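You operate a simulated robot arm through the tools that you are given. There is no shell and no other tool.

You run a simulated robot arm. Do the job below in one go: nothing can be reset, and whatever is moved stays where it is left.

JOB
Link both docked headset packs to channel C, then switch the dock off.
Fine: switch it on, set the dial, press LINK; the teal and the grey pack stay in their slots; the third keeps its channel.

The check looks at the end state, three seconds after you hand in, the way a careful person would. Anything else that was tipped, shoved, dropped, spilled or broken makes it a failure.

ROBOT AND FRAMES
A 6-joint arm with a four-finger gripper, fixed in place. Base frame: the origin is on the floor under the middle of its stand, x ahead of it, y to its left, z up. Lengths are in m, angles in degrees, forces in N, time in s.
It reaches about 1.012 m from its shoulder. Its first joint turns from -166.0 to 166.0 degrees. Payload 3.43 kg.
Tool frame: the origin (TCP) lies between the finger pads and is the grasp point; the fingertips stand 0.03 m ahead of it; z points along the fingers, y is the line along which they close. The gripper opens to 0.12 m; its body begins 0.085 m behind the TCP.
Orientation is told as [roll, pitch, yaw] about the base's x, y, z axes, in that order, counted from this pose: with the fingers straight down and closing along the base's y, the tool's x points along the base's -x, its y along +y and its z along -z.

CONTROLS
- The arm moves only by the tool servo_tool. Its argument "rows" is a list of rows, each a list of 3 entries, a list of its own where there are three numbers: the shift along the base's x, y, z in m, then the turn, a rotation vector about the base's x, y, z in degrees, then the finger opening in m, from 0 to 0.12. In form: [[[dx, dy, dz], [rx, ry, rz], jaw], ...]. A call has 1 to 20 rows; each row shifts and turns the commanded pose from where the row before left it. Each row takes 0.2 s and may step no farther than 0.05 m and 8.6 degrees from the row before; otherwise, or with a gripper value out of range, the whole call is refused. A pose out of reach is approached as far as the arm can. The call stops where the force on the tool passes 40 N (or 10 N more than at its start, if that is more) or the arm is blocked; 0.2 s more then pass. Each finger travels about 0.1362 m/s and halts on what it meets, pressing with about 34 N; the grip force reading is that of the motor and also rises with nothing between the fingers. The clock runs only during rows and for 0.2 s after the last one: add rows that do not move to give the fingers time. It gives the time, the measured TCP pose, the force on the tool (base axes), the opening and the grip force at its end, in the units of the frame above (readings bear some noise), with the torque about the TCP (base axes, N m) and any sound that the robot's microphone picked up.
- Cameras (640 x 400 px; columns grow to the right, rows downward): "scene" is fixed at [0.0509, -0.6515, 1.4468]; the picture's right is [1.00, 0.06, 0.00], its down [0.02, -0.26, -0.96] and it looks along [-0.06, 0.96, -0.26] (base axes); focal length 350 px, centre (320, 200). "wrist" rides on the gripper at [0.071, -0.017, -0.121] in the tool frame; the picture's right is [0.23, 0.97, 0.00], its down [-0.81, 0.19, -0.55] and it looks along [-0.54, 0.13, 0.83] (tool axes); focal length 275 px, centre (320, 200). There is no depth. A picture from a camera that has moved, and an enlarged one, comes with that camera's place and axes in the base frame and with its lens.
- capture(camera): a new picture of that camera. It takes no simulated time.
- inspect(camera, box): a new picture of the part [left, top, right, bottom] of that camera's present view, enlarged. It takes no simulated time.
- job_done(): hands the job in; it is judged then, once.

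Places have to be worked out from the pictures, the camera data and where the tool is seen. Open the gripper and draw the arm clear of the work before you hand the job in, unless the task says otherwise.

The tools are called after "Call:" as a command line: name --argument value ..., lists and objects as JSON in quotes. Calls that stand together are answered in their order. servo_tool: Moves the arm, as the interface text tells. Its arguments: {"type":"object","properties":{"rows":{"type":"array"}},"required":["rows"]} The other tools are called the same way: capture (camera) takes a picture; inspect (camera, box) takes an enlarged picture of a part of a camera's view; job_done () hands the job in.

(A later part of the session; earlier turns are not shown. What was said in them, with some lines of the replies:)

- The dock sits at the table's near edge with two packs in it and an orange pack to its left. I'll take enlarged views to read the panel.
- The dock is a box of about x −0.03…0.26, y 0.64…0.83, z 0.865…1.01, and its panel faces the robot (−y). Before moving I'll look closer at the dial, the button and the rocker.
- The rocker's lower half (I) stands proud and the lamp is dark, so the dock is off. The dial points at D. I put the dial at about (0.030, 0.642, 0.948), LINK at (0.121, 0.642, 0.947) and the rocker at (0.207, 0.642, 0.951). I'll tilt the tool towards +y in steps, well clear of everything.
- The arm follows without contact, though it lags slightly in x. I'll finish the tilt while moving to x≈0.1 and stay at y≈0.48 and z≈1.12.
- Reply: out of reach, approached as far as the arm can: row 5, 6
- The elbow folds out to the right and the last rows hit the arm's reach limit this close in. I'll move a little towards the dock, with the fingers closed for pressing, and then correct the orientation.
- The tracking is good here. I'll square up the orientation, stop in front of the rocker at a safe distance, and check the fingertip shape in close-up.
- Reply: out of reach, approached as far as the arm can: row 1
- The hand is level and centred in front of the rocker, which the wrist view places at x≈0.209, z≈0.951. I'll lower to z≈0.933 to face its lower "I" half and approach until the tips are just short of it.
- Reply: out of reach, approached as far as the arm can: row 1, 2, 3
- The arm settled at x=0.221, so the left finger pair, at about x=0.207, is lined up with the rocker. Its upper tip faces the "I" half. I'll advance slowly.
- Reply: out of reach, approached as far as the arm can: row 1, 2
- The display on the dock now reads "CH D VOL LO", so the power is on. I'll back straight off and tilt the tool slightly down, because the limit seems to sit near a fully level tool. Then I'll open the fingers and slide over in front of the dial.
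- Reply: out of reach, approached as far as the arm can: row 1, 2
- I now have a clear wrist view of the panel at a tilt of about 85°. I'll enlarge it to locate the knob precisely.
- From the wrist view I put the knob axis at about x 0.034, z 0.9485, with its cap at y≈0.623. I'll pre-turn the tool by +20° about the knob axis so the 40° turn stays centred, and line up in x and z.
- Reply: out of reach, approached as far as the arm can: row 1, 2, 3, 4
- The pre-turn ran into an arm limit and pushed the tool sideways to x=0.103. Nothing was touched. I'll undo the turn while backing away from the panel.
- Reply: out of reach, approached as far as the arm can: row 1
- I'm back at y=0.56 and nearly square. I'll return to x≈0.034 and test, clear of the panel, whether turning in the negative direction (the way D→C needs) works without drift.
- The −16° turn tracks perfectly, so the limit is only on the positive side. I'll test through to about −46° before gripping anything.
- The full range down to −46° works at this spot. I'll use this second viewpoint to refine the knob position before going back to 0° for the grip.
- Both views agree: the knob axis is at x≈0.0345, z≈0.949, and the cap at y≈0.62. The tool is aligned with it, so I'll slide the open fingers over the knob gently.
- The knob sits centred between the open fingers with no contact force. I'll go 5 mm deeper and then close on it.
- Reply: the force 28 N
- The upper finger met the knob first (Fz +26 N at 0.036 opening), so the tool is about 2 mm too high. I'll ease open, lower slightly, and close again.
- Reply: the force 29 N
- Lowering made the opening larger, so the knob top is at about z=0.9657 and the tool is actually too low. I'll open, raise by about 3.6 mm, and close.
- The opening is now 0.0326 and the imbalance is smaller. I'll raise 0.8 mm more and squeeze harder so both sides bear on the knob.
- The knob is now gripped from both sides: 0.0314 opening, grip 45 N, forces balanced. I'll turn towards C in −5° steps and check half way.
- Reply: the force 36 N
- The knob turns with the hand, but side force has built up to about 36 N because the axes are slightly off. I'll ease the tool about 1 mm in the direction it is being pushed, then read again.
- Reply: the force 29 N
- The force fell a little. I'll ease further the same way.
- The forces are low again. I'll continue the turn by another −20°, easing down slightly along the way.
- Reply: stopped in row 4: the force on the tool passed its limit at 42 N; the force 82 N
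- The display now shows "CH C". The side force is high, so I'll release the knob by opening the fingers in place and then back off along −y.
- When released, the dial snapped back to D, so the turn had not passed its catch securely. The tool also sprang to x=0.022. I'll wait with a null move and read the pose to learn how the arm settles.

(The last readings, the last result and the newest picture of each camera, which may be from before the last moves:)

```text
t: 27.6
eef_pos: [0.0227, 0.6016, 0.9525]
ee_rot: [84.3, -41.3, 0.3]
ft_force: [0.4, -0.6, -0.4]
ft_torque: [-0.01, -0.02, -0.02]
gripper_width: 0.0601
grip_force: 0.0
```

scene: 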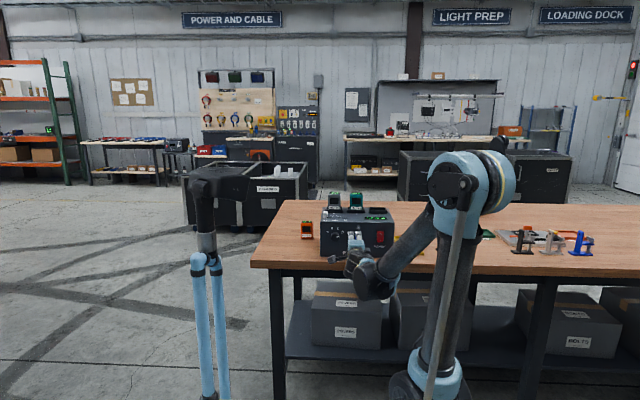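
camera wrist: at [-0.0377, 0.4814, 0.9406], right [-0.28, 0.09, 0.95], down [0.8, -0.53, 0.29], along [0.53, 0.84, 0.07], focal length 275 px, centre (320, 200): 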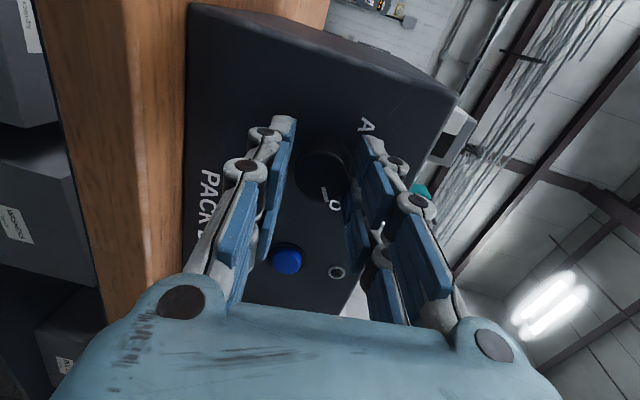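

The pose is stable at (0.0226, 0.601, 0.9525), so that is the commanded pose now. With the fingers opened wider around the knob, I'll turn back to −3° while recentring on x=0.0345, and watch for drift at this depth.

Call:
servo_tool --rows '[[[0.003, 0, 0], [0, 0, 0], 0.08], [[0.003, 0, 0], [0, 0, 0], 0.08], [[0.003, 0, 0], [0, 8, 0], 0.08], [[0.003, 0, 0], [0, 8, 0], 0.08], [[0, 0, 0], [0, 8, 0], 0.08], [[0, 0, 0], [0, 8, 0], 0.08], [[0, 0, 0], [0, 6, 0], 0.08], [[0, 0, 0], [0, 0, 0], 0.08]]'

Call:
inspect --camera "scene" --box '[310, 185, 406, 260]'

```text
t: 29.4
eef_pos: [0.0335, 0.6006, 0.9511]
ee_rot: [84.5, -3.2, 0.2]
ft_force: [-0.6, 0.2, -0.1]
ft_torque: [-0.03, 0.01, -0.03]
gripper_width: 0.0802
grip_force: 0.0
```

```text
5.33 times, centred on (358, 222) of scene
camera zoom: at [0.0509, -0.6515, 1.4468], right [1.0, 0.06, 0.0], down [0.02, -0.26, -0.96], along [-0.06, 0.96, -0.26], focal length 1869 px, centre (117, 80)
```

zoom: 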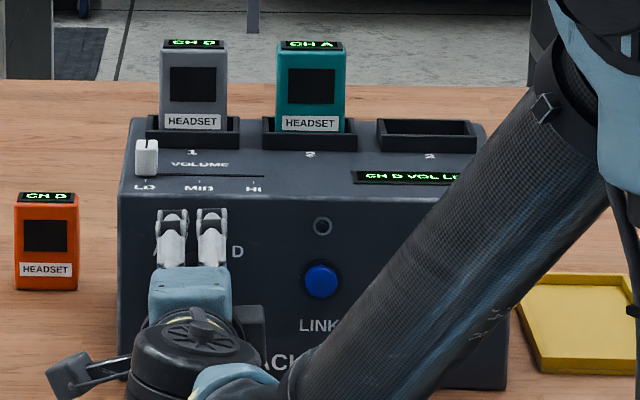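

The pose tracks well with no contact. I'll do a free rehearsal of the turn to −51° at this depth, fingers wide, to see whether the arm itself drifts.

Call:
servo_tool --rows '[[[0, 0, 0], [0, -8, 0], 0.08], [[0, 0, 0], [0, -8, 0], 0.08], [[0, 0, 0], [0, -8, 0], 0.08], [[0, 0, 0], [0, -8, 0], 0.08], [[0, 0, 0], [0, -8, 0], 0.08], [[0, 0, 0], [0, 0, 0], 0.08]]'

Call:
servo_tool --rows '[[[0, 0, 0], [0, -8, 0], 0.08], [[0, 0, 0], [0, 0, 0], 0.08]]'

```text
t: 30.8
eef_pos: [0.0342, 0.6015, 0.9516]
ee_rot: [84.4, -43.4, 0.4]
ft_force: [-0.5, -0.4, 0.8]
ft_torque: [0.0, 0.0, -0.01]
gripper_width: 0.0803
grip_force: 0.0
```

```text
t: 31.4
eef_pos: [0.0348, 0.6019, 0.9516]
ee_rot: [84.3, -51.4, 0.3]
ft_force: [0.4, 0.5, -0.2]
ft_torque: [0.03, 0.0, 0.0]
gripper_width: 0.0802
grip_force: 0.1
```

The arm itself doesn't drift, so the earlier trouble came from too strong a grip on a slightly off-centre knob. I'll return to −3°, recentre, grip more softly, and turn about the tool's own axis so the grip point stays put.

Call:
servo_tool --rows '[[[0, 0, 0], [0, 8, 0], 0.08], [[0, 0, 0], [0, 8, 0], 0.08], [[0, 0, 0], [0, 8, 0], 0.08], [[0, 0, 0], [0, 8, 0], 0.08], [[0, 0, 0], [0, 8, 0], 0.08], [[0, 0, 0], [0, 8, 0], 0.07], [[0, 0, 0.0005], [0, 0, 0], 0.06], [[0, 0, 0], [0, 0, 0], 0.06]]'

Call:
servo_tool --rows '[[[0, 0.0015, 0.0005], [0, 0, 0], 0.05], [[0, 0, 0], [0, 0, 0], 0.04], [[0, 0, 0], [0, 0, 0], 0.032], [[0, 0, 0], [0, 0, 0], 0.024], [[0, 0, 0], [0, 0, 0], 0.022], [[0, 0, 0], [0, 0, 0], 0.022]]'

Call:
inspect --camera "wrist" --box '[220, 80, 460, 230]'

```text
t: 33.1
eef_pos: [0.0339, 0.6007, 0.9529]
ee_rot: [84.4, -3.3, 0.2]
ft_force: [-0.4, -0.3, 1.1]
ft_torque: [0.02, 0.01, 0.02]
gripper_width: 0.0599
grip_force: 0.1
```

```text
t: 34.5
eef_pos: [0.0336, 0.6023, 0.9524]
ee_rot: [84.4, -3.3, 0.2]
ft_force: [3.0, -5.8, -18.9]
ft_torque: [-0.41, 0.03, -0.03]
gripper_width: 0.0326
grip_force: 9.8
```

```text
2.67 times, centred on (340, 155) of wrist
camera zoom: at [-0.037, 0.4813, 0.943], right [-0.29, 0.09, 0.95], down [0.8, -0.53, 0.29], along [0.53, 0.84, 0.08], focal length 734 px, centre (267, 320)
```

zoom: 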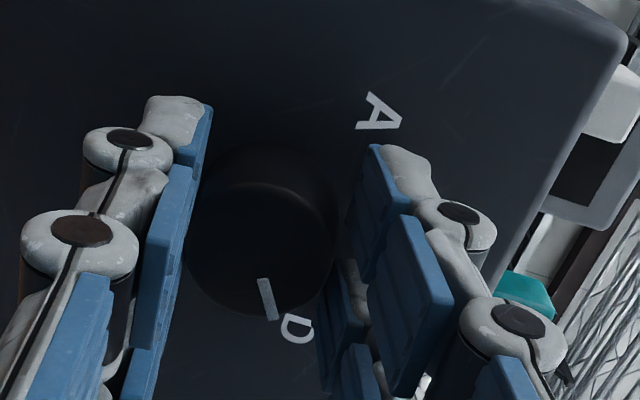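

Now the lower fingers bear first (Fz −19 N), so the tool is about 0.6 mm too high. I'll ease it down and re-read.

Call:
servo_tool --rows '[[[0, 0, -0.0006], [0, 0, 0], 0.022], [[0, 0, 0], [0, 0, 0], 0.022], [[0, 0, 0], [0, 0, 0], 0.02]]'

```text
t: 35.4
eef_pos: [0.0337, 0.6029, 0.953]
ee_rot: [84.3, -3.3, 0.1]
ft_force: [4.7, -6.6, -20.6]
ft_torque: [-0.4, 0.02, -0.1]
gripper_width: 0.0326
grip_force: 11.3
```

A 0.6 mm step had no visible effect, so I'll apply another 1 mm down.

Call:
servo_tool --rows '[[[0, 0, -0.001], [0, 0, 0], 0.02], [[0, 0, 0], [0, 0, 0], 0.02]]'

```text
t: 36.0
eef_pos: [0.034, 0.6027, 0.9542]
ee_rot: [84.5, -3.2, 0.2]
ft_force: [7.0, -12.6, -3.4]
ft_torque: [0.4, 0.01, -0.26]
gripper_width: 0.0313
grip_force: 45.6
```

Both sides are bearing now. I'll relax the grip command to 0.029 to lower the squeeze and see what force results.

Call:
servo_tool --rows '[[[0, 0, 0], [0, 0, 0], 0.028], [[0, 0, 0], [0, 0, 0], 0.028]]'

```text
t: 36.5
eef_pos: [0.0334, 0.603, 0.9519]
ee_rot: [84.5, -3.4, 0.2]
ft_force: [6.8, -11.8, 0.7]
ft_torque: [0.55, -0.01, -0.05]
gripper_width: 0.0314
grip_force: 45.4
```

The grip stays firm and balanced. I'll turn 12° about the tool axis and check the forces before going on.

Call:
servo_tool --rows '[[[0, 0, 0], [0, -4, 0.39], 0.026], [[0, 0, 0], [0, -4, 0.39], 0.026], [[0, 0, 0], [0, -4, 0.39], 0.026], [[0, 0, 0], [0, 0, 0], 0.026]]'

```text
t: 37.5
eef_pos: [0.0324, 0.6025, 0.9523]
ee_rot: [84.3, -15.4, 1.4]
ft_force: [1.9, -0.5, 9.5]
ft_torque: [0.8, -0.02, -0.21]
gripper_width: 0.0313
grip_force: 45.4
```

The forces stay low (under 10 N), so I'll continue another 12°.

Call:
servo_tool --rows '[[[0, 0, 0], [0, -4, 0.39], 0.026], [[0, 0, 0], [0, -4, 0.39], 0.026], [[0, 0, 0], [0, -4, 0.39], 0.026], [[0, 0, 0], [0, 0, 0], 0.026]]'

Call:
inspect --camera "scene" --box '[310, 185, 406, 260]'

Call:
inspect --camera "wrist" --box '[220, 80, 460, 230]'

```text
t: 38.5
eef_pos: [0.0338, 0.6027, 0.9516]
ee_rot: [83.9, -27.3, 2.7]
ft_force: [3.6, 2.7, 6.1]
ft_torque: [0.69, -0.02, -0.31]
gripper_width: 0.0314
grip_force: 45.3
```

```text
5.33 times, centred on (358, 222) of scene
camera zoom: at [0.0509, -0.6515, 1.4468], right [1.0, 0.06, 0.0], down [0.02, -0.26, -0.96], along [-0.06, 0.96, -0.26], focal length 1869 px, centre (117, 80)
```

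zoom: 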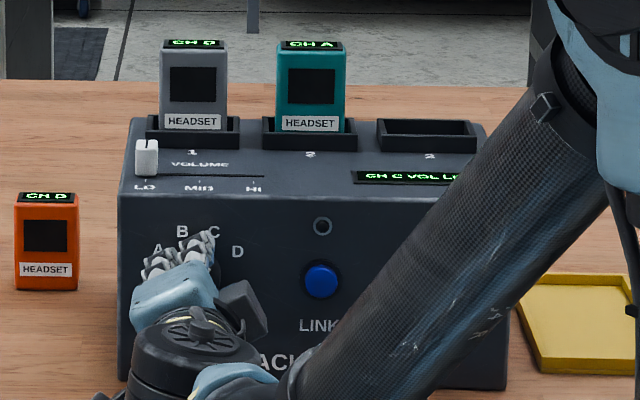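

```text
2.67 times, centred on (340, 155) of wrist
camera zoom: at [-0.0224, 0.4791, 0.9149], right [-0.65, 0.07, 0.75], down [0.63, -0.5, 0.59], along [0.42, 0.86, 0.28], focal length 734 px, centre (267, 320)
```

zoom: 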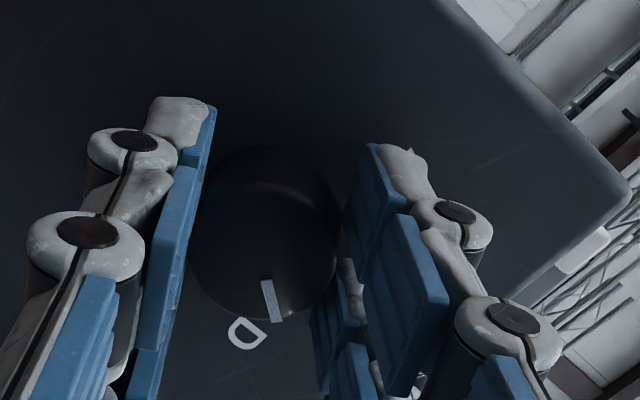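

The display already reads CH C with low forces. I'll continue towards the full 40°, 8° at a time.

Call:
servo_tool --rows '[[[0, 0, 0], [0, -4, 0.39], 0.026], [[0, 0, 0], [0, -4, 0.39], 0.026], [[0, 0, 0], [0, 0, 0], 0.026]]'

```text
t: 39.4
eef_pos: [0.034, 0.6022, 0.9512]
ee_rot: [83.4, -35.3, 3.7]
ft_force: [6.6, 3.1, 32.8]
ft_torque: [1.26, -0.05, -0.18]
gripper_width: 0.0313
grip_force: 45.3
```

Fz has climbed to +33 N, so I'll ease the tool up slightly to unload it before finishing the turn.

Call:
servo_tool --rows '[[[0.0002, 0, 0.0006], [0, 0, 0], 0.026], [[0, 0, 0], [0, 0, 0], 0.026]]'

```text
t: 40.0
eef_pos: [0.0339, 0.603, 0.9512]
ee_rot: [83.2, -35.1, 3.8]
ft_force: [-1.5, -3.0, 7.2]
ft_torque: [0.49, -0.03, 0.05]
gripper_width: 0.0312
grip_force: 45.2
```

The load dropped to about 8 N. I'll finish with the last 8°, easing up slightly as I go.

Call:
servo_tool --rows '[[[0, 0, 0.0003], [0, -4, 0.39], 0.026], [[0, 0, 0.0003], [0, -4, 0.39], 0.026], [[0, 0, 0], [0, 0, 0], 0.026]]'

Call:
inspect --camera "wrist" --box '[220, 80, 460, 230]'

```text
t: 40.8
eef_pos: [0.035, 0.6026, 0.9501]
ee_rot: [82.5, -43.3, 5.1]
ft_force: [-5.7, -19.6, -30.5]
ft_torque: [-0.64, 0.02, 0.33]
gripper_width: 0.0315
grip_force: 45.4
```

```text
2.67 times, centred on (340, 155) of wrist
camera zoom: at [-0.0064, 0.4778, 0.9016], right [-0.84, 0.05, 0.55], down [0.46, -0.48, 0.75], along [0.3, 0.87, 0.38], focal length 734 px, centre (267, 320)
```

zoom: 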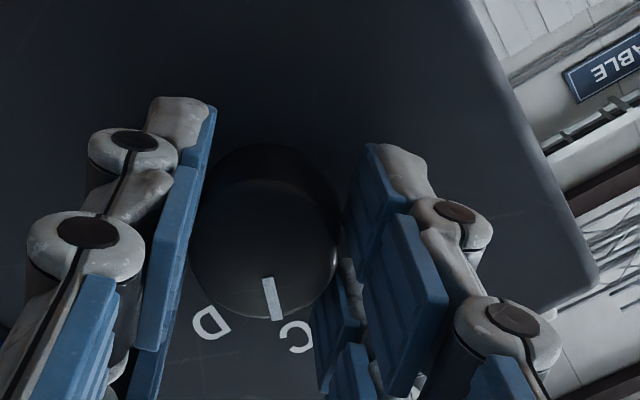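

The pointer now relates to C exactly as it did to D at the start, so the dial is at C. I'll unload the side force slightly and then open the fingers gently.

Call:
servo_tool --rows '[[[0, -0.0003, -0.0005], [0, 0, 0], 0.026], [[0, 0, 0], [0, 0, 0], 0.026]]'

```text
t: 41.4
eef_pos: [0.0341, 0.6032, 0.9536]
ee_rot: [82.6, -43.4, 5.2]
ft_force: [-4.6, -19.3, -17.7]
ft_torque: [-0.54, 0.01, 0.45]
gripper_width: 0.0315
grip_force: 45.2
```

Some of the load is gone. I'll unload a little more and release.

Call:
servo_tool --rows '[[[0, -0.0005, -0.0004], [0, 0, 0], 0.026], [[0, 0, 0], [0, 0, 0], 0.03], [[0, 0, 0], [0, 0, 0], 0.034], [[0, 0, 0], [0, 0, 0], 0.04], [[0, 0, 0], [0, 0, 0], 0.06], [[0, 0, 0], [0, 0, 0], 0.07]]'

Call:
inspect --camera "wrist" --box '[220, 80, 460, 230]'

Call:
inspect --camera "scene" --box '[310, 185, 406, 260]'

```text
t: 42.8
eef_pos: [0.0349, 0.6028, 0.9514]
ee_rot: [82.7, -43.4, 5.0]
ft_force: [1.0, 0.3, -0.1]
ft_torque: [0.02, 0.04, 0.0]
gripper_width: 0.07
grip_force: 0.0
```

```text
2.67 times, centred on (340, 155) of wrist
camera zoom: at [-0.0062, 0.4776, 0.9013], right [-0.84, 0.05, 0.54], down [0.46, -0.48, 0.75], along [0.3, 0.87, 0.38], focal length 734 px, centre (267, 320)
```

zoom: 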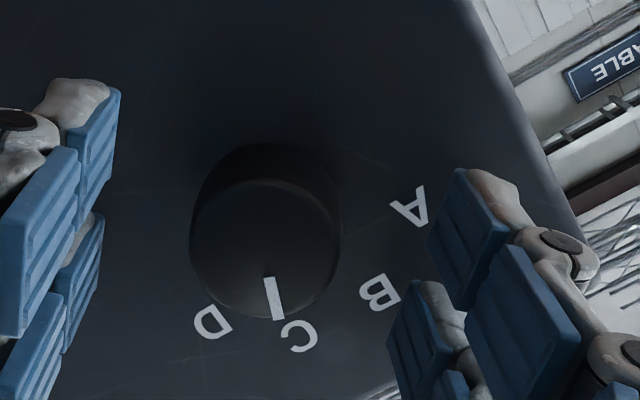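

```text
5.33 times, centred on (358, 222) of scene
camera zoom: at [0.0509, -0.6515, 1.4468], right [1.0, 0.06, 0.0], down [0.02, -0.26, -0.96], along [-0.06, 0.96, -0.26], focal length 1869 px, centre (117, 80)
```

zoom: 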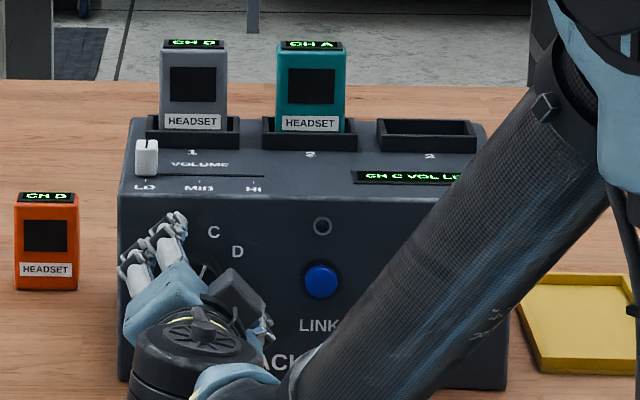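

The dial stays at C after release, and the display reads CH C. I'll back off, turn the hand level again, close the fingers and move in front of LINK.

Call:
servo_tool --rows '[[[0, -0.02, 0], [0, 0, 0], 0.07], [[0, -0.02, 0], [0, 0, 0], 0.07], [[0, -0.015, 0], [0, 0, 0], 0.07], [[0, 0, 0], [0, 8, -0.78], 0.05], [[0, 0, 0], [0, 8, -0.78], 0.03], [[0, 0, 0], [0, 8, -0.78], 0.0], [[0, 0, 0], [0, 8, -0.78], 0.0], [[0, 0, 0], [0, 8, -0.78], 0.0], [[0, 0, 0], [0, 0, 0], 0.0]]'

Call:
servo_tool --rows '[[[0.04, 0, 0], [0, 0, 0], 0.0], [[0.04, 0, 0], [0, 0, 0], 0.0], [[0.006, 0, -0.002], [0, 0, 0], 0.0], [[0, 0, 0], [0, 0, 0], 0.0]]'

Call:
capture --camera "wrist"

Call:
inspect --camera "scene" --box '[310, 185, 406, 260]'

```text
t: 44.8
eef_pos: [0.0328, 0.5475, 0.952]
ee_rot: [84.5, -3.2, 0.2]
ft_force: [0.0, 0.0, -0.1]
ft_torque: [0.01, -0.02, 0.02]
gripper_width: 0.0
grip_force: 33.2
```

```text
t: 45.8
eef_pos: [0.119, 0.5474, 0.9482]
ee_rot: [84.5, -3.4, 0.1]
ft_force: [0.0, -0.4, -0.1]
ft_torque: [-0.01, 0.0, -0.02]
gripper_width: 0.0001
grip_force: 33.7
```

```text
taken
camera wrist: at [0.0493, 0.4269, 0.9385], right [-0.29, 0.09, 0.95], down [0.8, -0.53, 0.29], along [0.53, 0.84, 0.08], focal length 275 px, centre (320, 200)
```

wrist: 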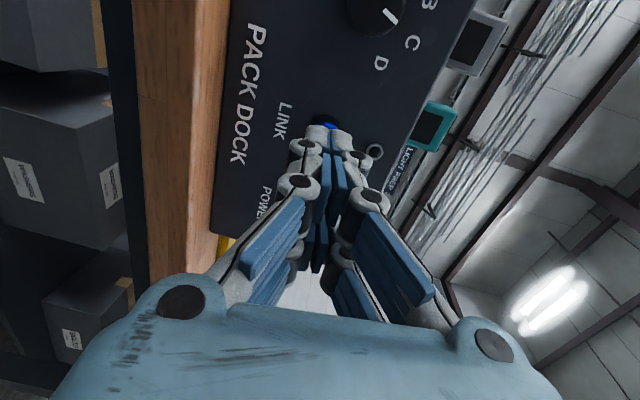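

```text
5.33 times, centred on (358, 222) of scene
camera zoom: at [0.0509, -0.6515, 1.4468], right [1.0, 0.06, 0.0], down [0.02, -0.26, -0.96], along [-0.06, 0.96, -0.26], focal length 1869 px, centre (117, 80)
```

zoom: 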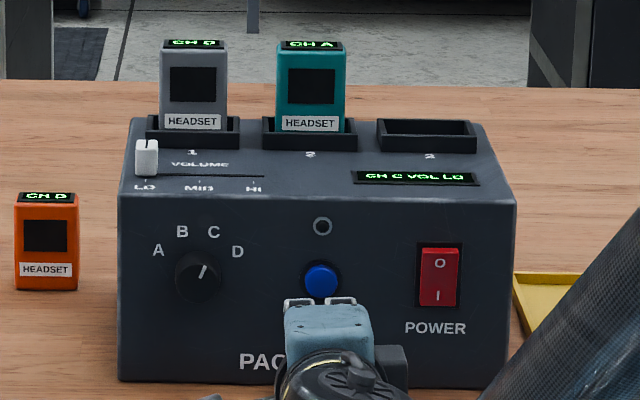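

The fingertips are lined up with the blue button (x≈0.1215). I'll approach and then press slowly.

Call:
servo_tool --rows '[[[0.0025, 0.02, 0], [0, 0, 0], 0.0], [[0, 0.02, 0.0], [0, 0, 0], 0.0], [[0, 0.005, 0.0], [0, 0, 0], 0.0], [[0, 0, 0], [0, 0, 0], 0.0]]'

Call:
inspect --camera "wrist" --box '[220, 60, 460, 210]'

Call:
inspect --camera "scene" --box '[330, 210, 394, 250]'

```text
t: 46.8
eef_pos: [0.1239, 0.5919, 0.9493]
ee_rot: [84.5, -3.4, 0.2]
ft_force: [0.2, -0.9, 0.8]
ft_torque: [0.05, 0.0, -0.01]
gripper_width: 0.0
grip_force: 33.9
```

```text
2.67 times, centred on (340, 135) of wrist
camera zoom: at [0.0519, 0.4716, 0.9388], right [-0.29, 0.09, 0.95], down [0.8, -0.53, 0.29], along [0.53, 0.84, 0.08], focal length 734 px, centre (267, 373)
```

zoom: 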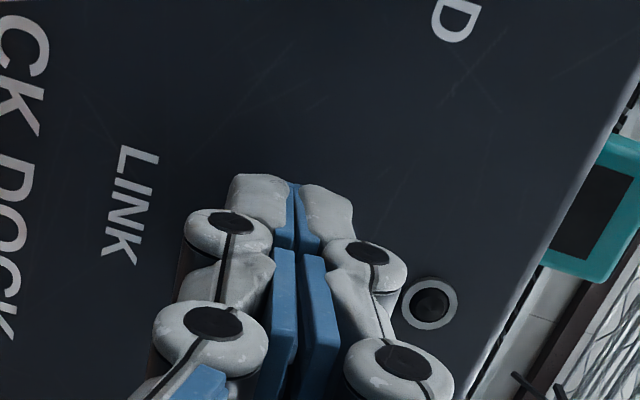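

```text
10.00 times, centred on (362, 230) of scene
camera zoom: at [0.0509, -0.6515, 1.4468], right [1.0, 0.06, 0.0], down [0.02, -0.26, -0.96], along [-0.06, 0.96, -0.26], focal length 3505 px, centre (-100, -100)
```

zoom: 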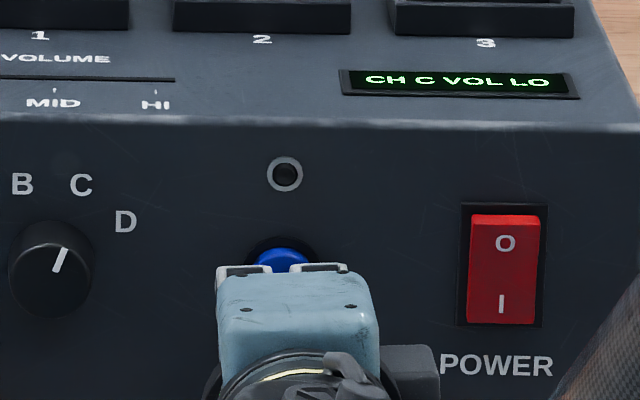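

I'm a few millimetres from the button. I'll press in small steps, reading force and displays.

Call:
servo_tool --rows '[[[0, 0.003, 0], [0, 0, 0], 0.0], [[0, 0.003, 0.0], [0, 0, 0], 0.0], [[0, 0.002, 0.0], [0, 0, 0], 0.0], [[0, 0, 0], [0, 0, 0], 0.0]]'

Call:
inspect --camera "scene" --box '[310, 185, 406, 260]'

```text
t: 47.8
eef_pos: [0.1221, 0.601, 0.95]
ee_rot: [84.5, -3.2, 0.2]
ft_force: [0.1, 0.1, -0.6]
ft_torque: [0.03, 0.02, 0.0]
gripper_width: 0.0003
grip_force: 33.3
```

```text
5.33 times, centred on (358, 222) of scene
camera zoom: at [0.0509, -0.6515, 1.4468], right [1.0, 0.06, 0.0], down [0.02, -0.26, -0.96], along [-0.06, 0.96, -0.26], focal length 1869 px, centre (117, 80)
```

zoom: 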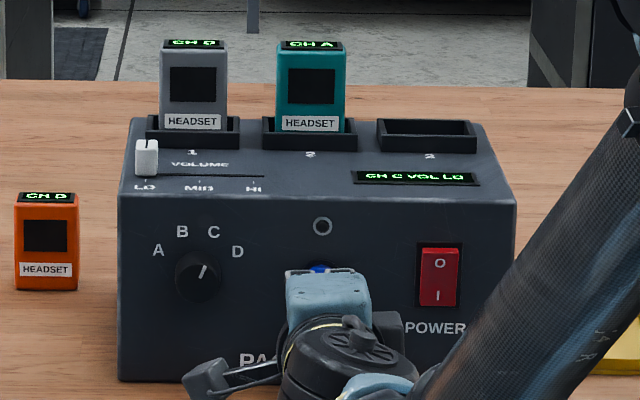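

There is no contact yet at tip y≈0.631, so I'll continue forward in 2 mm steps.

Call:
servo_tool --rows '[[[0, 0.002, 0], [0, 0, 0], 0.0], [[0, 0.002, 0.0], [0, 0, 0], 0.0], [[0, 0, 0], [0, 0, 0], 0.0]]'

Call:
inspect --camera "scene" --box '[310, 185, 406, 260]'

Call:
inspect --camera "wrist" --box '[220, 60, 460, 210]'

```text
t: 48.5
eef_pos: [0.1228, 0.6046, 0.9503]
ee_rot: [84.5, -3.2, 0.2]
ft_force: [0.2, -0.5, -0.6]
ft_torque: [0.01, 0.0, 0.0]
gripper_width: 0.0
grip_force: 33.4
```

```text
5.33 times, centred on (358, 222) of scene
camera zoom: at [0.0509, -0.6515, 1.4468], right [1.0, 0.06, 0.0], down [0.02, -0.26, -0.96], along [-0.06, 0.96, -0.26], focal length 1869 px, centre (117, 80)
```

zoom: 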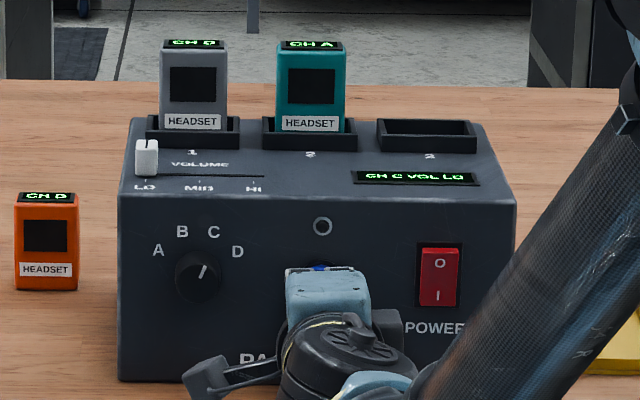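

```text
2.67 times, centred on (340, 135) of wrist
camera zoom: at [0.0516, 0.4834, 0.9396], right [-0.29, 0.09, 0.95], down [0.8, -0.53, 0.29], along [0.53, 0.84, 0.08], focal length 734 px, centre (267, 373)
```

zoom: 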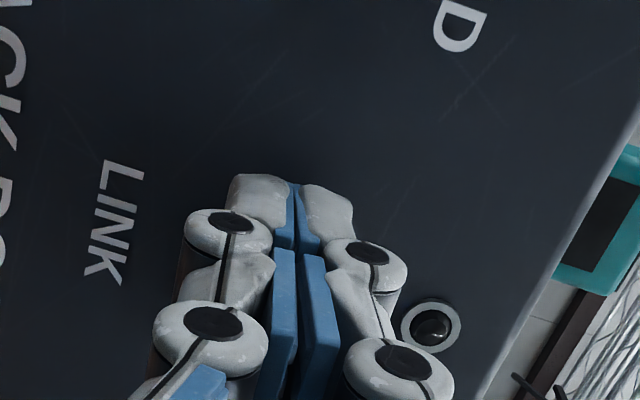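

Still no contact at tip y≈0.6345. I'll continue in small steps.

Call:
servo_tool --rows '[[[0, 0.0015, 0], [0, 0, 0], 0.0], [[0, 0.0015, 0.0], [0, 0, 0], 0.0], [[0, 0, 0], [0, 0, 0], 0.0]]'

Call:
inspect --camera "scene" --box '[310, 185, 406, 260]'

```text
t: 49.4
eef_pos: [0.1232, 0.6063, 0.9501]
ee_rot: [84.5, -3.3, 0.2]
ft_force: [-0.2, -2.4, -0.7]
ft_torque: [0.02, -0.02, -0.02]
gripper_width: 0.0
grip_force: 33.5
heard: click
```

```text
5.33 times, centred on (358, 222) of scene
camera zoom: at [0.0509, -0.6515, 1.4468], right [1.0, 0.06, 0.0], down [0.02, -0.26, -0.96], along [-0.06, 0.96, -0.26], focal length 1869 px, centre (117, 80)
```

zoom: 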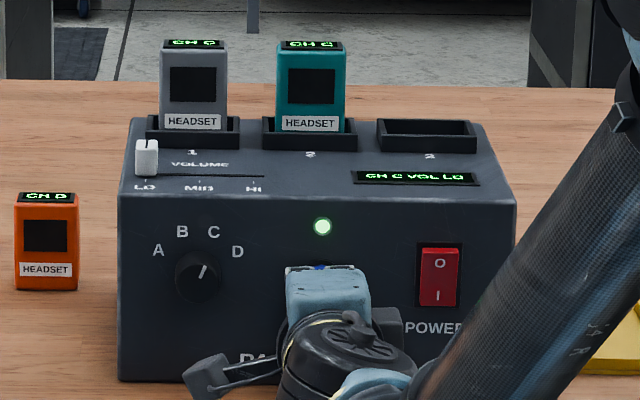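

I heard a click, the lamp lit green, and both docked packs seem to show CH C. I'll enlarge the displays to confirm, then back straight off.

Call:
inspect --camera "scene" --box '[330, 188, 370, 213]'

Call:
servo_tool --rows '[[[0, -0.01, 0], [0, 0, 0], 0.0], [[0, -0.02, 0.0], [0, 0, 0], 0.0], [[0, -0.02, 0], [0, 0, 0], 0.0], [[0, 0, 0], [0, 0, 0], 0.0]]'

Call:
inspect --camera "scene" --box '[310, 185, 406, 260]'

```text
16.00 times, centred on (350, 200) of scene
camera zoom: at [0.0509, -0.6515, 1.4468], right [1.0, 0.06, 0.0], down [0.02, -0.26, -0.96], along [-0.06, 0.96, -0.26], focal length 5607 px, centre (-160, 192)
```

zoom: 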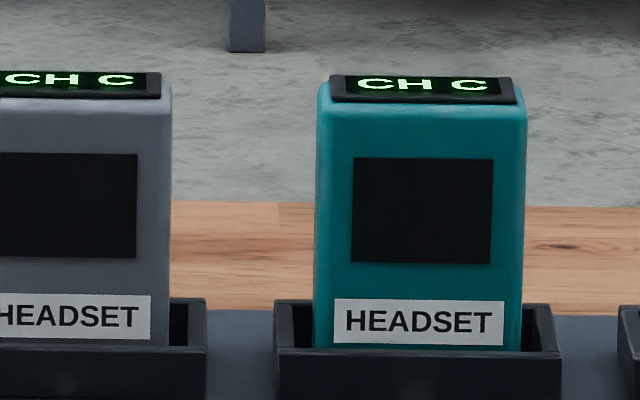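

```text
t: 50.4
eef_pos: [0.1221, 0.5577, 0.9502]
ee_rot: [84.6, -3.3, 0.2]
ft_force: [0.2, 0.4, -0.7]
ft_torque: [-0.03, 0.01, 0.01]
gripper_width: 0.0
grip_force: 32.9
```

```text
5.33 times, centred on (358, 222) of scene
camera zoom: at [0.0509, -0.6515, 1.4468], right [1.0, 0.06, 0.0], down [0.02, -0.26, -0.96], along [-0.06, 0.96, -0.26], focal length 1869 px, centre (117, 80)
```

zoom: 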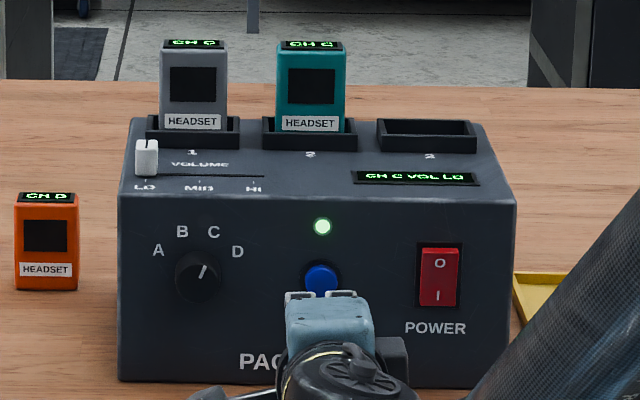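

Both docked packs read CH C, the orange one still reads CH D, and the button is free. I'll move in front of the rocker's upper "O" half.

Call:
servo_tool --rows '[[[0.03, 0, 0.006], [0, 0, 0], 0.0], [[0.03, 0, 0.006], [0, 0, 0], 0.0], [[0.027, 0, 0.006], [0, 0, 0], 0.0], [[0, 0, 0], [0, 0, 0], 0.0]]'

Call:
inspect --camera "wrist" --box '[200, 50, 440, 200]'

Call:
inspect --camera "scene" --box '[340, 205, 420, 255]'

```text
t: 51.4
eef_pos: [0.2137, 0.5573, 0.9679]
ee_rot: [84.5, -3.2, 0.3]
ft_force: [-0.4, -0.7, 0.8]
ft_torque: [-0.01, -0.03, 0.0]
gripper_width: 0.0
grip_force: 33.2
```

```text
2.67 times, centred on (320, 125) of wrist
camera zoom: at [0.1427, 0.4369, 0.9581], right [-0.29, 0.09, 0.95], down [0.8, -0.53, 0.29], along [0.53, 0.84, 0.08], focal length 734 px, centre (320, 400)
```

zoom: 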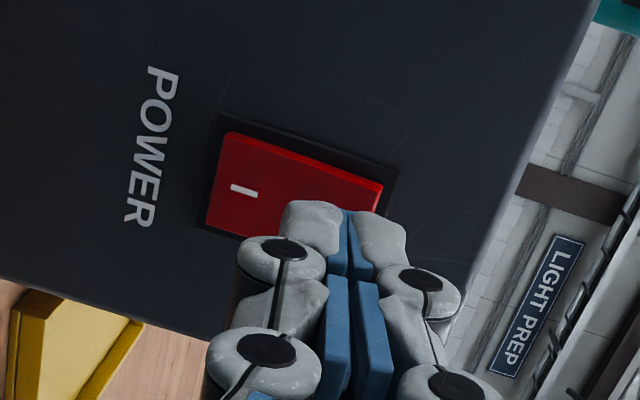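

```text
8.00 times, centred on (380, 230) of scene
camera zoom: at [0.0509, -0.6515, 1.4468], right [1.0, 0.06, 0.0], down [0.02, -0.26, -0.96], along [-0.06, 0.96, -0.26], focal length 2804 px, centre (-160, -40)
```

zoom: 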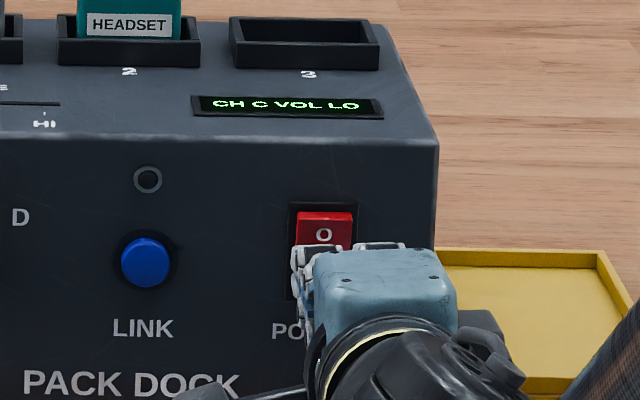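

I'm about 5 mm right of the rocker centre and at the right height for "O". I'll shift left slightly and approach.

Call:
servo_tool --rows '[[[-0.0045, 0.015, 0.0], [0, 0, 0], 0.0], [[0, 0.014, 0.0], [0, 0, 0], 0.0], [[0, 0.004, 0], [0, 0, 0], 0.0], [[0, 0, 0], [0, 0, 0], 0.0]]'

Call:
inspect --camera "wrist" --box '[200, 50, 440, 200]'

Call:
inspect --camera "scene" --box '[340, 205, 420, 255]'

```text
t: 52.4
eef_pos: [0.2089, 0.5892, 0.9691]
ee_rot: [84.5, -3.4, 0.3]
ft_force: [0.2, 0.1, -0.6]
ft_torque: [0.03, -0.01, 0.0]
gripper_width: 0.0002
grip_force: 33.2
```

```text
2.67 times, centred on (320, 125) of wrist
camera zoom: at [0.1377, 0.4694, 0.9581], right [-0.29, 0.09, 0.95], down [0.8, -0.53, 0.29], along [0.53, 0.84, 0.08], focal length 734 px, centre (320, 400)
```

zoom: 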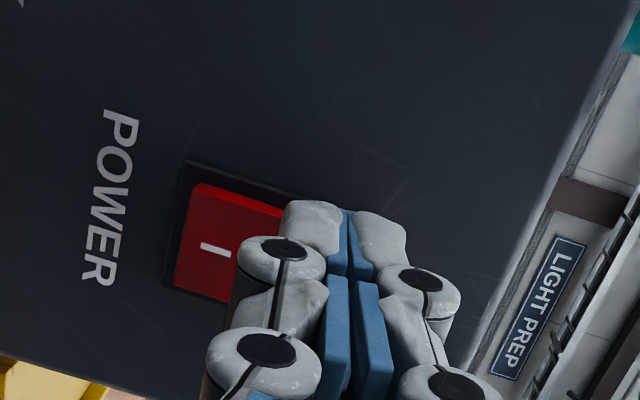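

```text
8.00 times, centred on (380, 230) of scene
camera zoom: at [0.0509, -0.6515, 1.4468], right [1.0, 0.06, 0.0], down [0.02, -0.26, -0.96], along [-0.06, 0.96, -0.26], focal length 2804 px, centre (-160, -40)
```

zoom: 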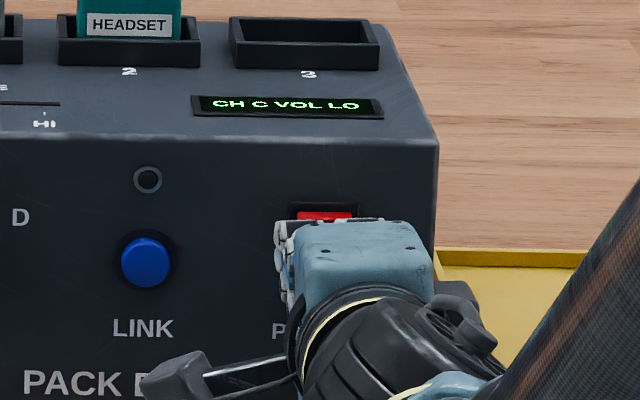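

The tips cover the "O" half, with "I" left uncovered. I'll press forward in small steps.

Call:
servo_tool --rows '[[[0, 0.003, 0.0], [0, 0, 0], 0.0], [[0, 0.003, 0.0], [0, 0, 0], 0.0], [[0, 0.002, 0], [0, 0, 0], 0.0], [[0, 0, 0], [0, 0, 0], 0.0]]'

Call:
inspect --camera "scene" --box '[340, 205, 420, 255]'

```text
t: 53.4
eef_pos: [0.2089, 0.5979, 0.9677]
ee_rot: [84.5, -3.3, 0.3]
ft_force: [0.6, 0.0, 0.3]
ft_torque: [0.01, 0.0, -0.06]
gripper_width: 0.0002
grip_force: 33.4
```

```text
8.00 times, centred on (380, 230) of scene
camera zoom: at [0.0509, -0.6515, 1.4468], right [1.0, 0.06, 0.0], down [0.02, -0.26, -0.96], along [-0.06, 0.96, -0.26], focal length 2804 px, centre (-160, -40)
```

zoom: 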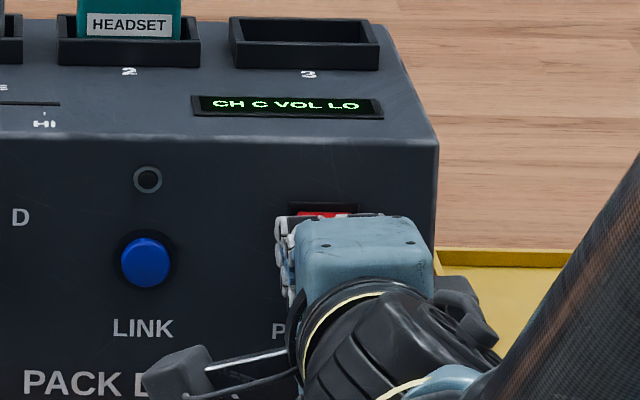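

No contact yet. I'll continue forward in small steps.

Call:
servo_tool --rows '[[[0, 0.002, 0.0], [0, 0, 0], 0.0], [[0, 0.002, 0.0], [0, 0, 0], 0.0], [[0, 0.002, 0], [0, 0, 0], 0.0], [[0, 0, 0], [0, 0, 0], 0.0]]'

Call:
inspect --camera "scene" --box '[340, 205, 420, 255]'

```text
t: 54.2
eef_pos: [0.1981, 0.6066, 0.9708]
ee_rot: [84.4, -4.1, 0.4]
ft_force: [0.6, -0.8, -0.2]
ft_torque: [0.05, 0.0, 0.02]
gripper_width: 0.0
grip_force: 33.9
stopped in row 4: the force on the tool passed its limit at 44 N (the readings are from after the stop); the commanded pose is now the measured one
```

```text
8.00 times, centred on (380, 230) of scene
camera zoom: at [0.0509, -0.6515, 1.4468], right [1.0, 0.06, 0.0], down [0.02, -0.26, -0.96], along [-0.06, 0.96, -0.26], focal length 2804 px, centre (-160, -40)
```

zoom: 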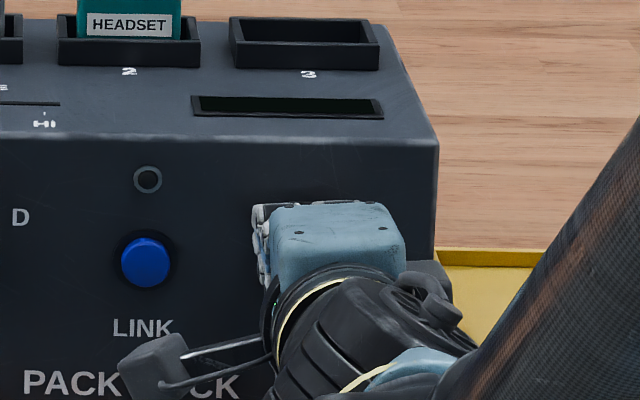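

The display went dark, so the dock is off. The hand slipped a centimetre left at the stop but now carries no force. I'll back straight off and check everything.

Call:
servo_tool --rows '[[[0, -0.01, 0], [0, 0, 0], 0.0], [[0, -0.02, 0.0], [0, 0, 0], 0.0], [[0, -0.02, 0], [0, 0, 0], 0.0], [[0, 0, 0], [0, 0, 0], 0.0]]'

Call:
inspect --camera "scene" --box '[280, 180, 420, 267]'

Call:
capture --camera "wrist"

```text
t: 55.2
eef_pos: [0.2, 0.5563, 0.9704]
ee_rot: [84.5, -4.0, 0.4]
ft_force: [0.2, 0.5, 1.0]
ft_torque: [0.07, -0.02, 0.03]
gripper_width: 0.0
grip_force: 33.5
```

```text
4.57 times, centred on (350, 224) of scene
camera zoom: at [0.0509, -0.6515, 1.4468], right [1.0, 0.06, 0.0], down [0.02, -0.26, -0.96], along [-0.06, 0.96, -0.26], focal length 1602 px, centre (183, 93)
```

zoom: 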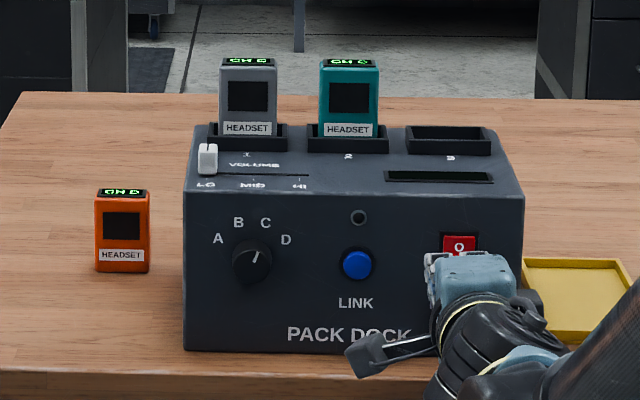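

```text
taken
camera wrist: at [0.1295, 0.436, 0.9594], right [-0.3, 0.09, 0.95], down [0.8, -0.53, 0.3], along [0.53, 0.84, 0.09], focal length 275 px, centre (320, 200)
```

wrist: 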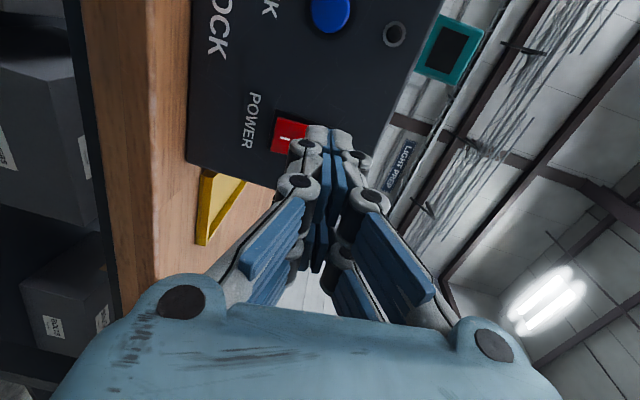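

The dock and packs are where they were at the start, the dial is at C, and the lamp and display are dark. I'll draw the arm up and back along the way it came, opening the gripper.

Call:
servo_tool --rows '[[[-0.01, -0.01, 0.03], [0, 0, 0], 0.0], [[-0.02, -0.005, 0.03], [0, 0, 0], 0.0], [[-0.02, -0.005, 0.03], [0, 0, 0], 0.0], [[-0.02, -0.005, 0.03], [-4, 3.5, 0], 0.03], [[-0.02, -0.005, 0.03], [-8, 0, 0], 0.06], [[-0.03, -0.01, 0.0], [-8, 0, 0], 0.06], [[0, 0, 0], [0, 0, 0], 0.06]]'

Call:
capture --camera "scene"

```text
t: 56.8
eef_pos: [0.0784, 0.514, 1.1218]
ee_rot: [64.5, -0.3, 0.6]
ft_force: [0.9, 0.4, 0.0]
ft_torque: [0.0, 0.0, -0.01]
gripper_width: 0.06
grip_force: 0.0
```

```text
taken
```

scene: 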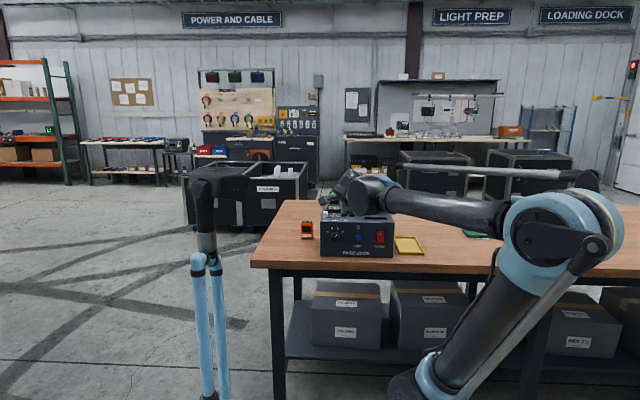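

The arm rises cleanly. I'll continue to the starting pose area with the fingers down and open.

Call:
servo_tool --rows '[[[-0.03, -0.006, 0.0], [-8, 0, 0], 0.08], [[-0.03, -0.006, 0.0], [-8, 0, 0], 0.1], [[-0.03, -0.006, 0.0], [-8, 0, 0], 0.12], [[-0.03, -0.006, 0.0], [-8, 0, 0], 0.12], [[-0.03, -0.006, 0.0], [-8, 0, 0], 0.12], [[0, 0, 0.0], [-8, 0, 0], 0.12], [[0, 0, 0.0], [-8, 0, 0], 0.12], [[0, 0, 0.0], [-8, 0, 0], 0.12], [[0, 0, 0], [0, 0, 0], 0.12]]'

Call:
capture --camera "scene"

Call:
inspect --camera "scene" --box '[280, 180, 420, 267]'

Call:
inspect --camera "scene" --box '[298, 188, 370, 233]'

Call:
inspect --camera "scene" --box '[350, 220, 398, 250]'

```text
t: 58.8
eef_pos: [-0.0721, 0.4842, 1.1212]
ee_rot: [0.5, 0.5, 0.7]
ft_force: [-0.2, -0.1, -0.5]
ft_torque: [-0.01, 0.0, 0.02]
gripper_width: 0.1201
grip_force: 0.0
```

```text
taken
```

scene: 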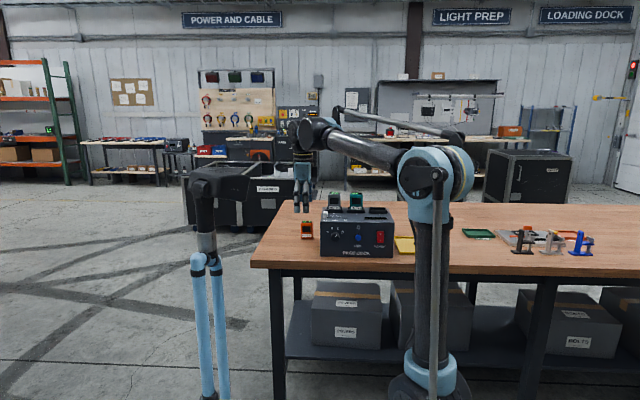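

```text
4.57 times, centred on (350, 224) of scene
camera zoom: at [0.0509, -0.6515, 1.4468], right [1.0, 0.06, 0.0], down [0.02, -0.26, -0.96], along [-0.06, 0.96, -0.26], focal length 1602 px, centre (183, 93)
```

zoom: 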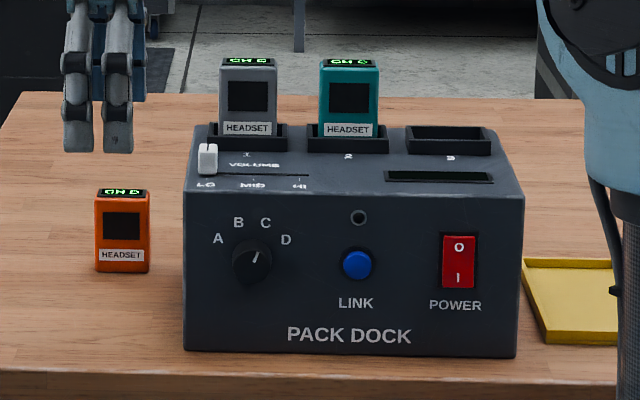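

```text
8.89 times, centred on (334, 210) of scene
camera zoom: at [0.0509, -0.6515, 1.4468], right [1.0, 0.06, 0.0], down [0.02, -0.26, -0.96], along [-0.06, 0.96, -0.26], focal length 3115 px, centre (196, 107)
```

zoom: 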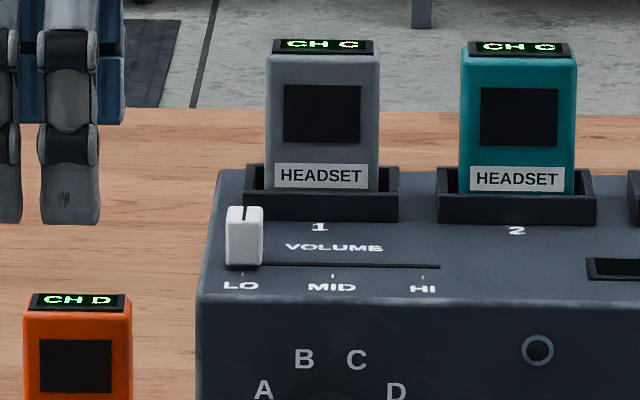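

```text
13.33 times, centred on (374, 235) of scene
camera zoom: at [0.0509, -0.6515, 1.4468], right [1.0, 0.06, 0.0], down [0.02, -0.26, -0.96], along [-0.06, 0.96, -0.26], focal length 4673 px, centre (-400, -267)
```

zoom: 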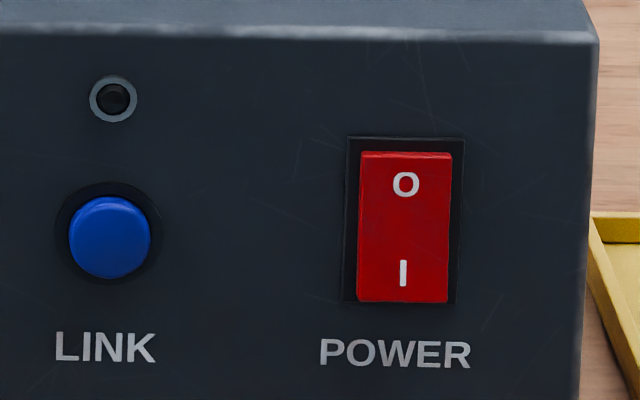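

Grey and teal both read CH C in their slots and the orange pack still reads CH D. The volume slider is untouched at LO, and the rocker is back in its off position with the display dark. The dock hasn't moved and the arm is clear with the gripper open, so I'm handing the job in.

Call:
job_done

```text
The job is handed in.
```

Both docked headset packs, grey and teal, are now linked to channel C and still in their slots. The dock is switched off: its display and lamp are dark and the rocker is back in its off position.

- **Third pack:** the orange pack still shows CH D and was not touched.
- **Dial:** it took two tries. On the first it slipped back to D when released. On the second it stayed at C, and it is still there.
- **Switching off:** the force limit stopped the arm as the rocker went over, and the hand slipped about 1 cm to the left. In the final pictures the dock, packs and volume slider (at LO) are where they were at the start.

The gripper is open and the arm is back near its starting pose, clear of the work. I've handed the job in, but no check result has come back.
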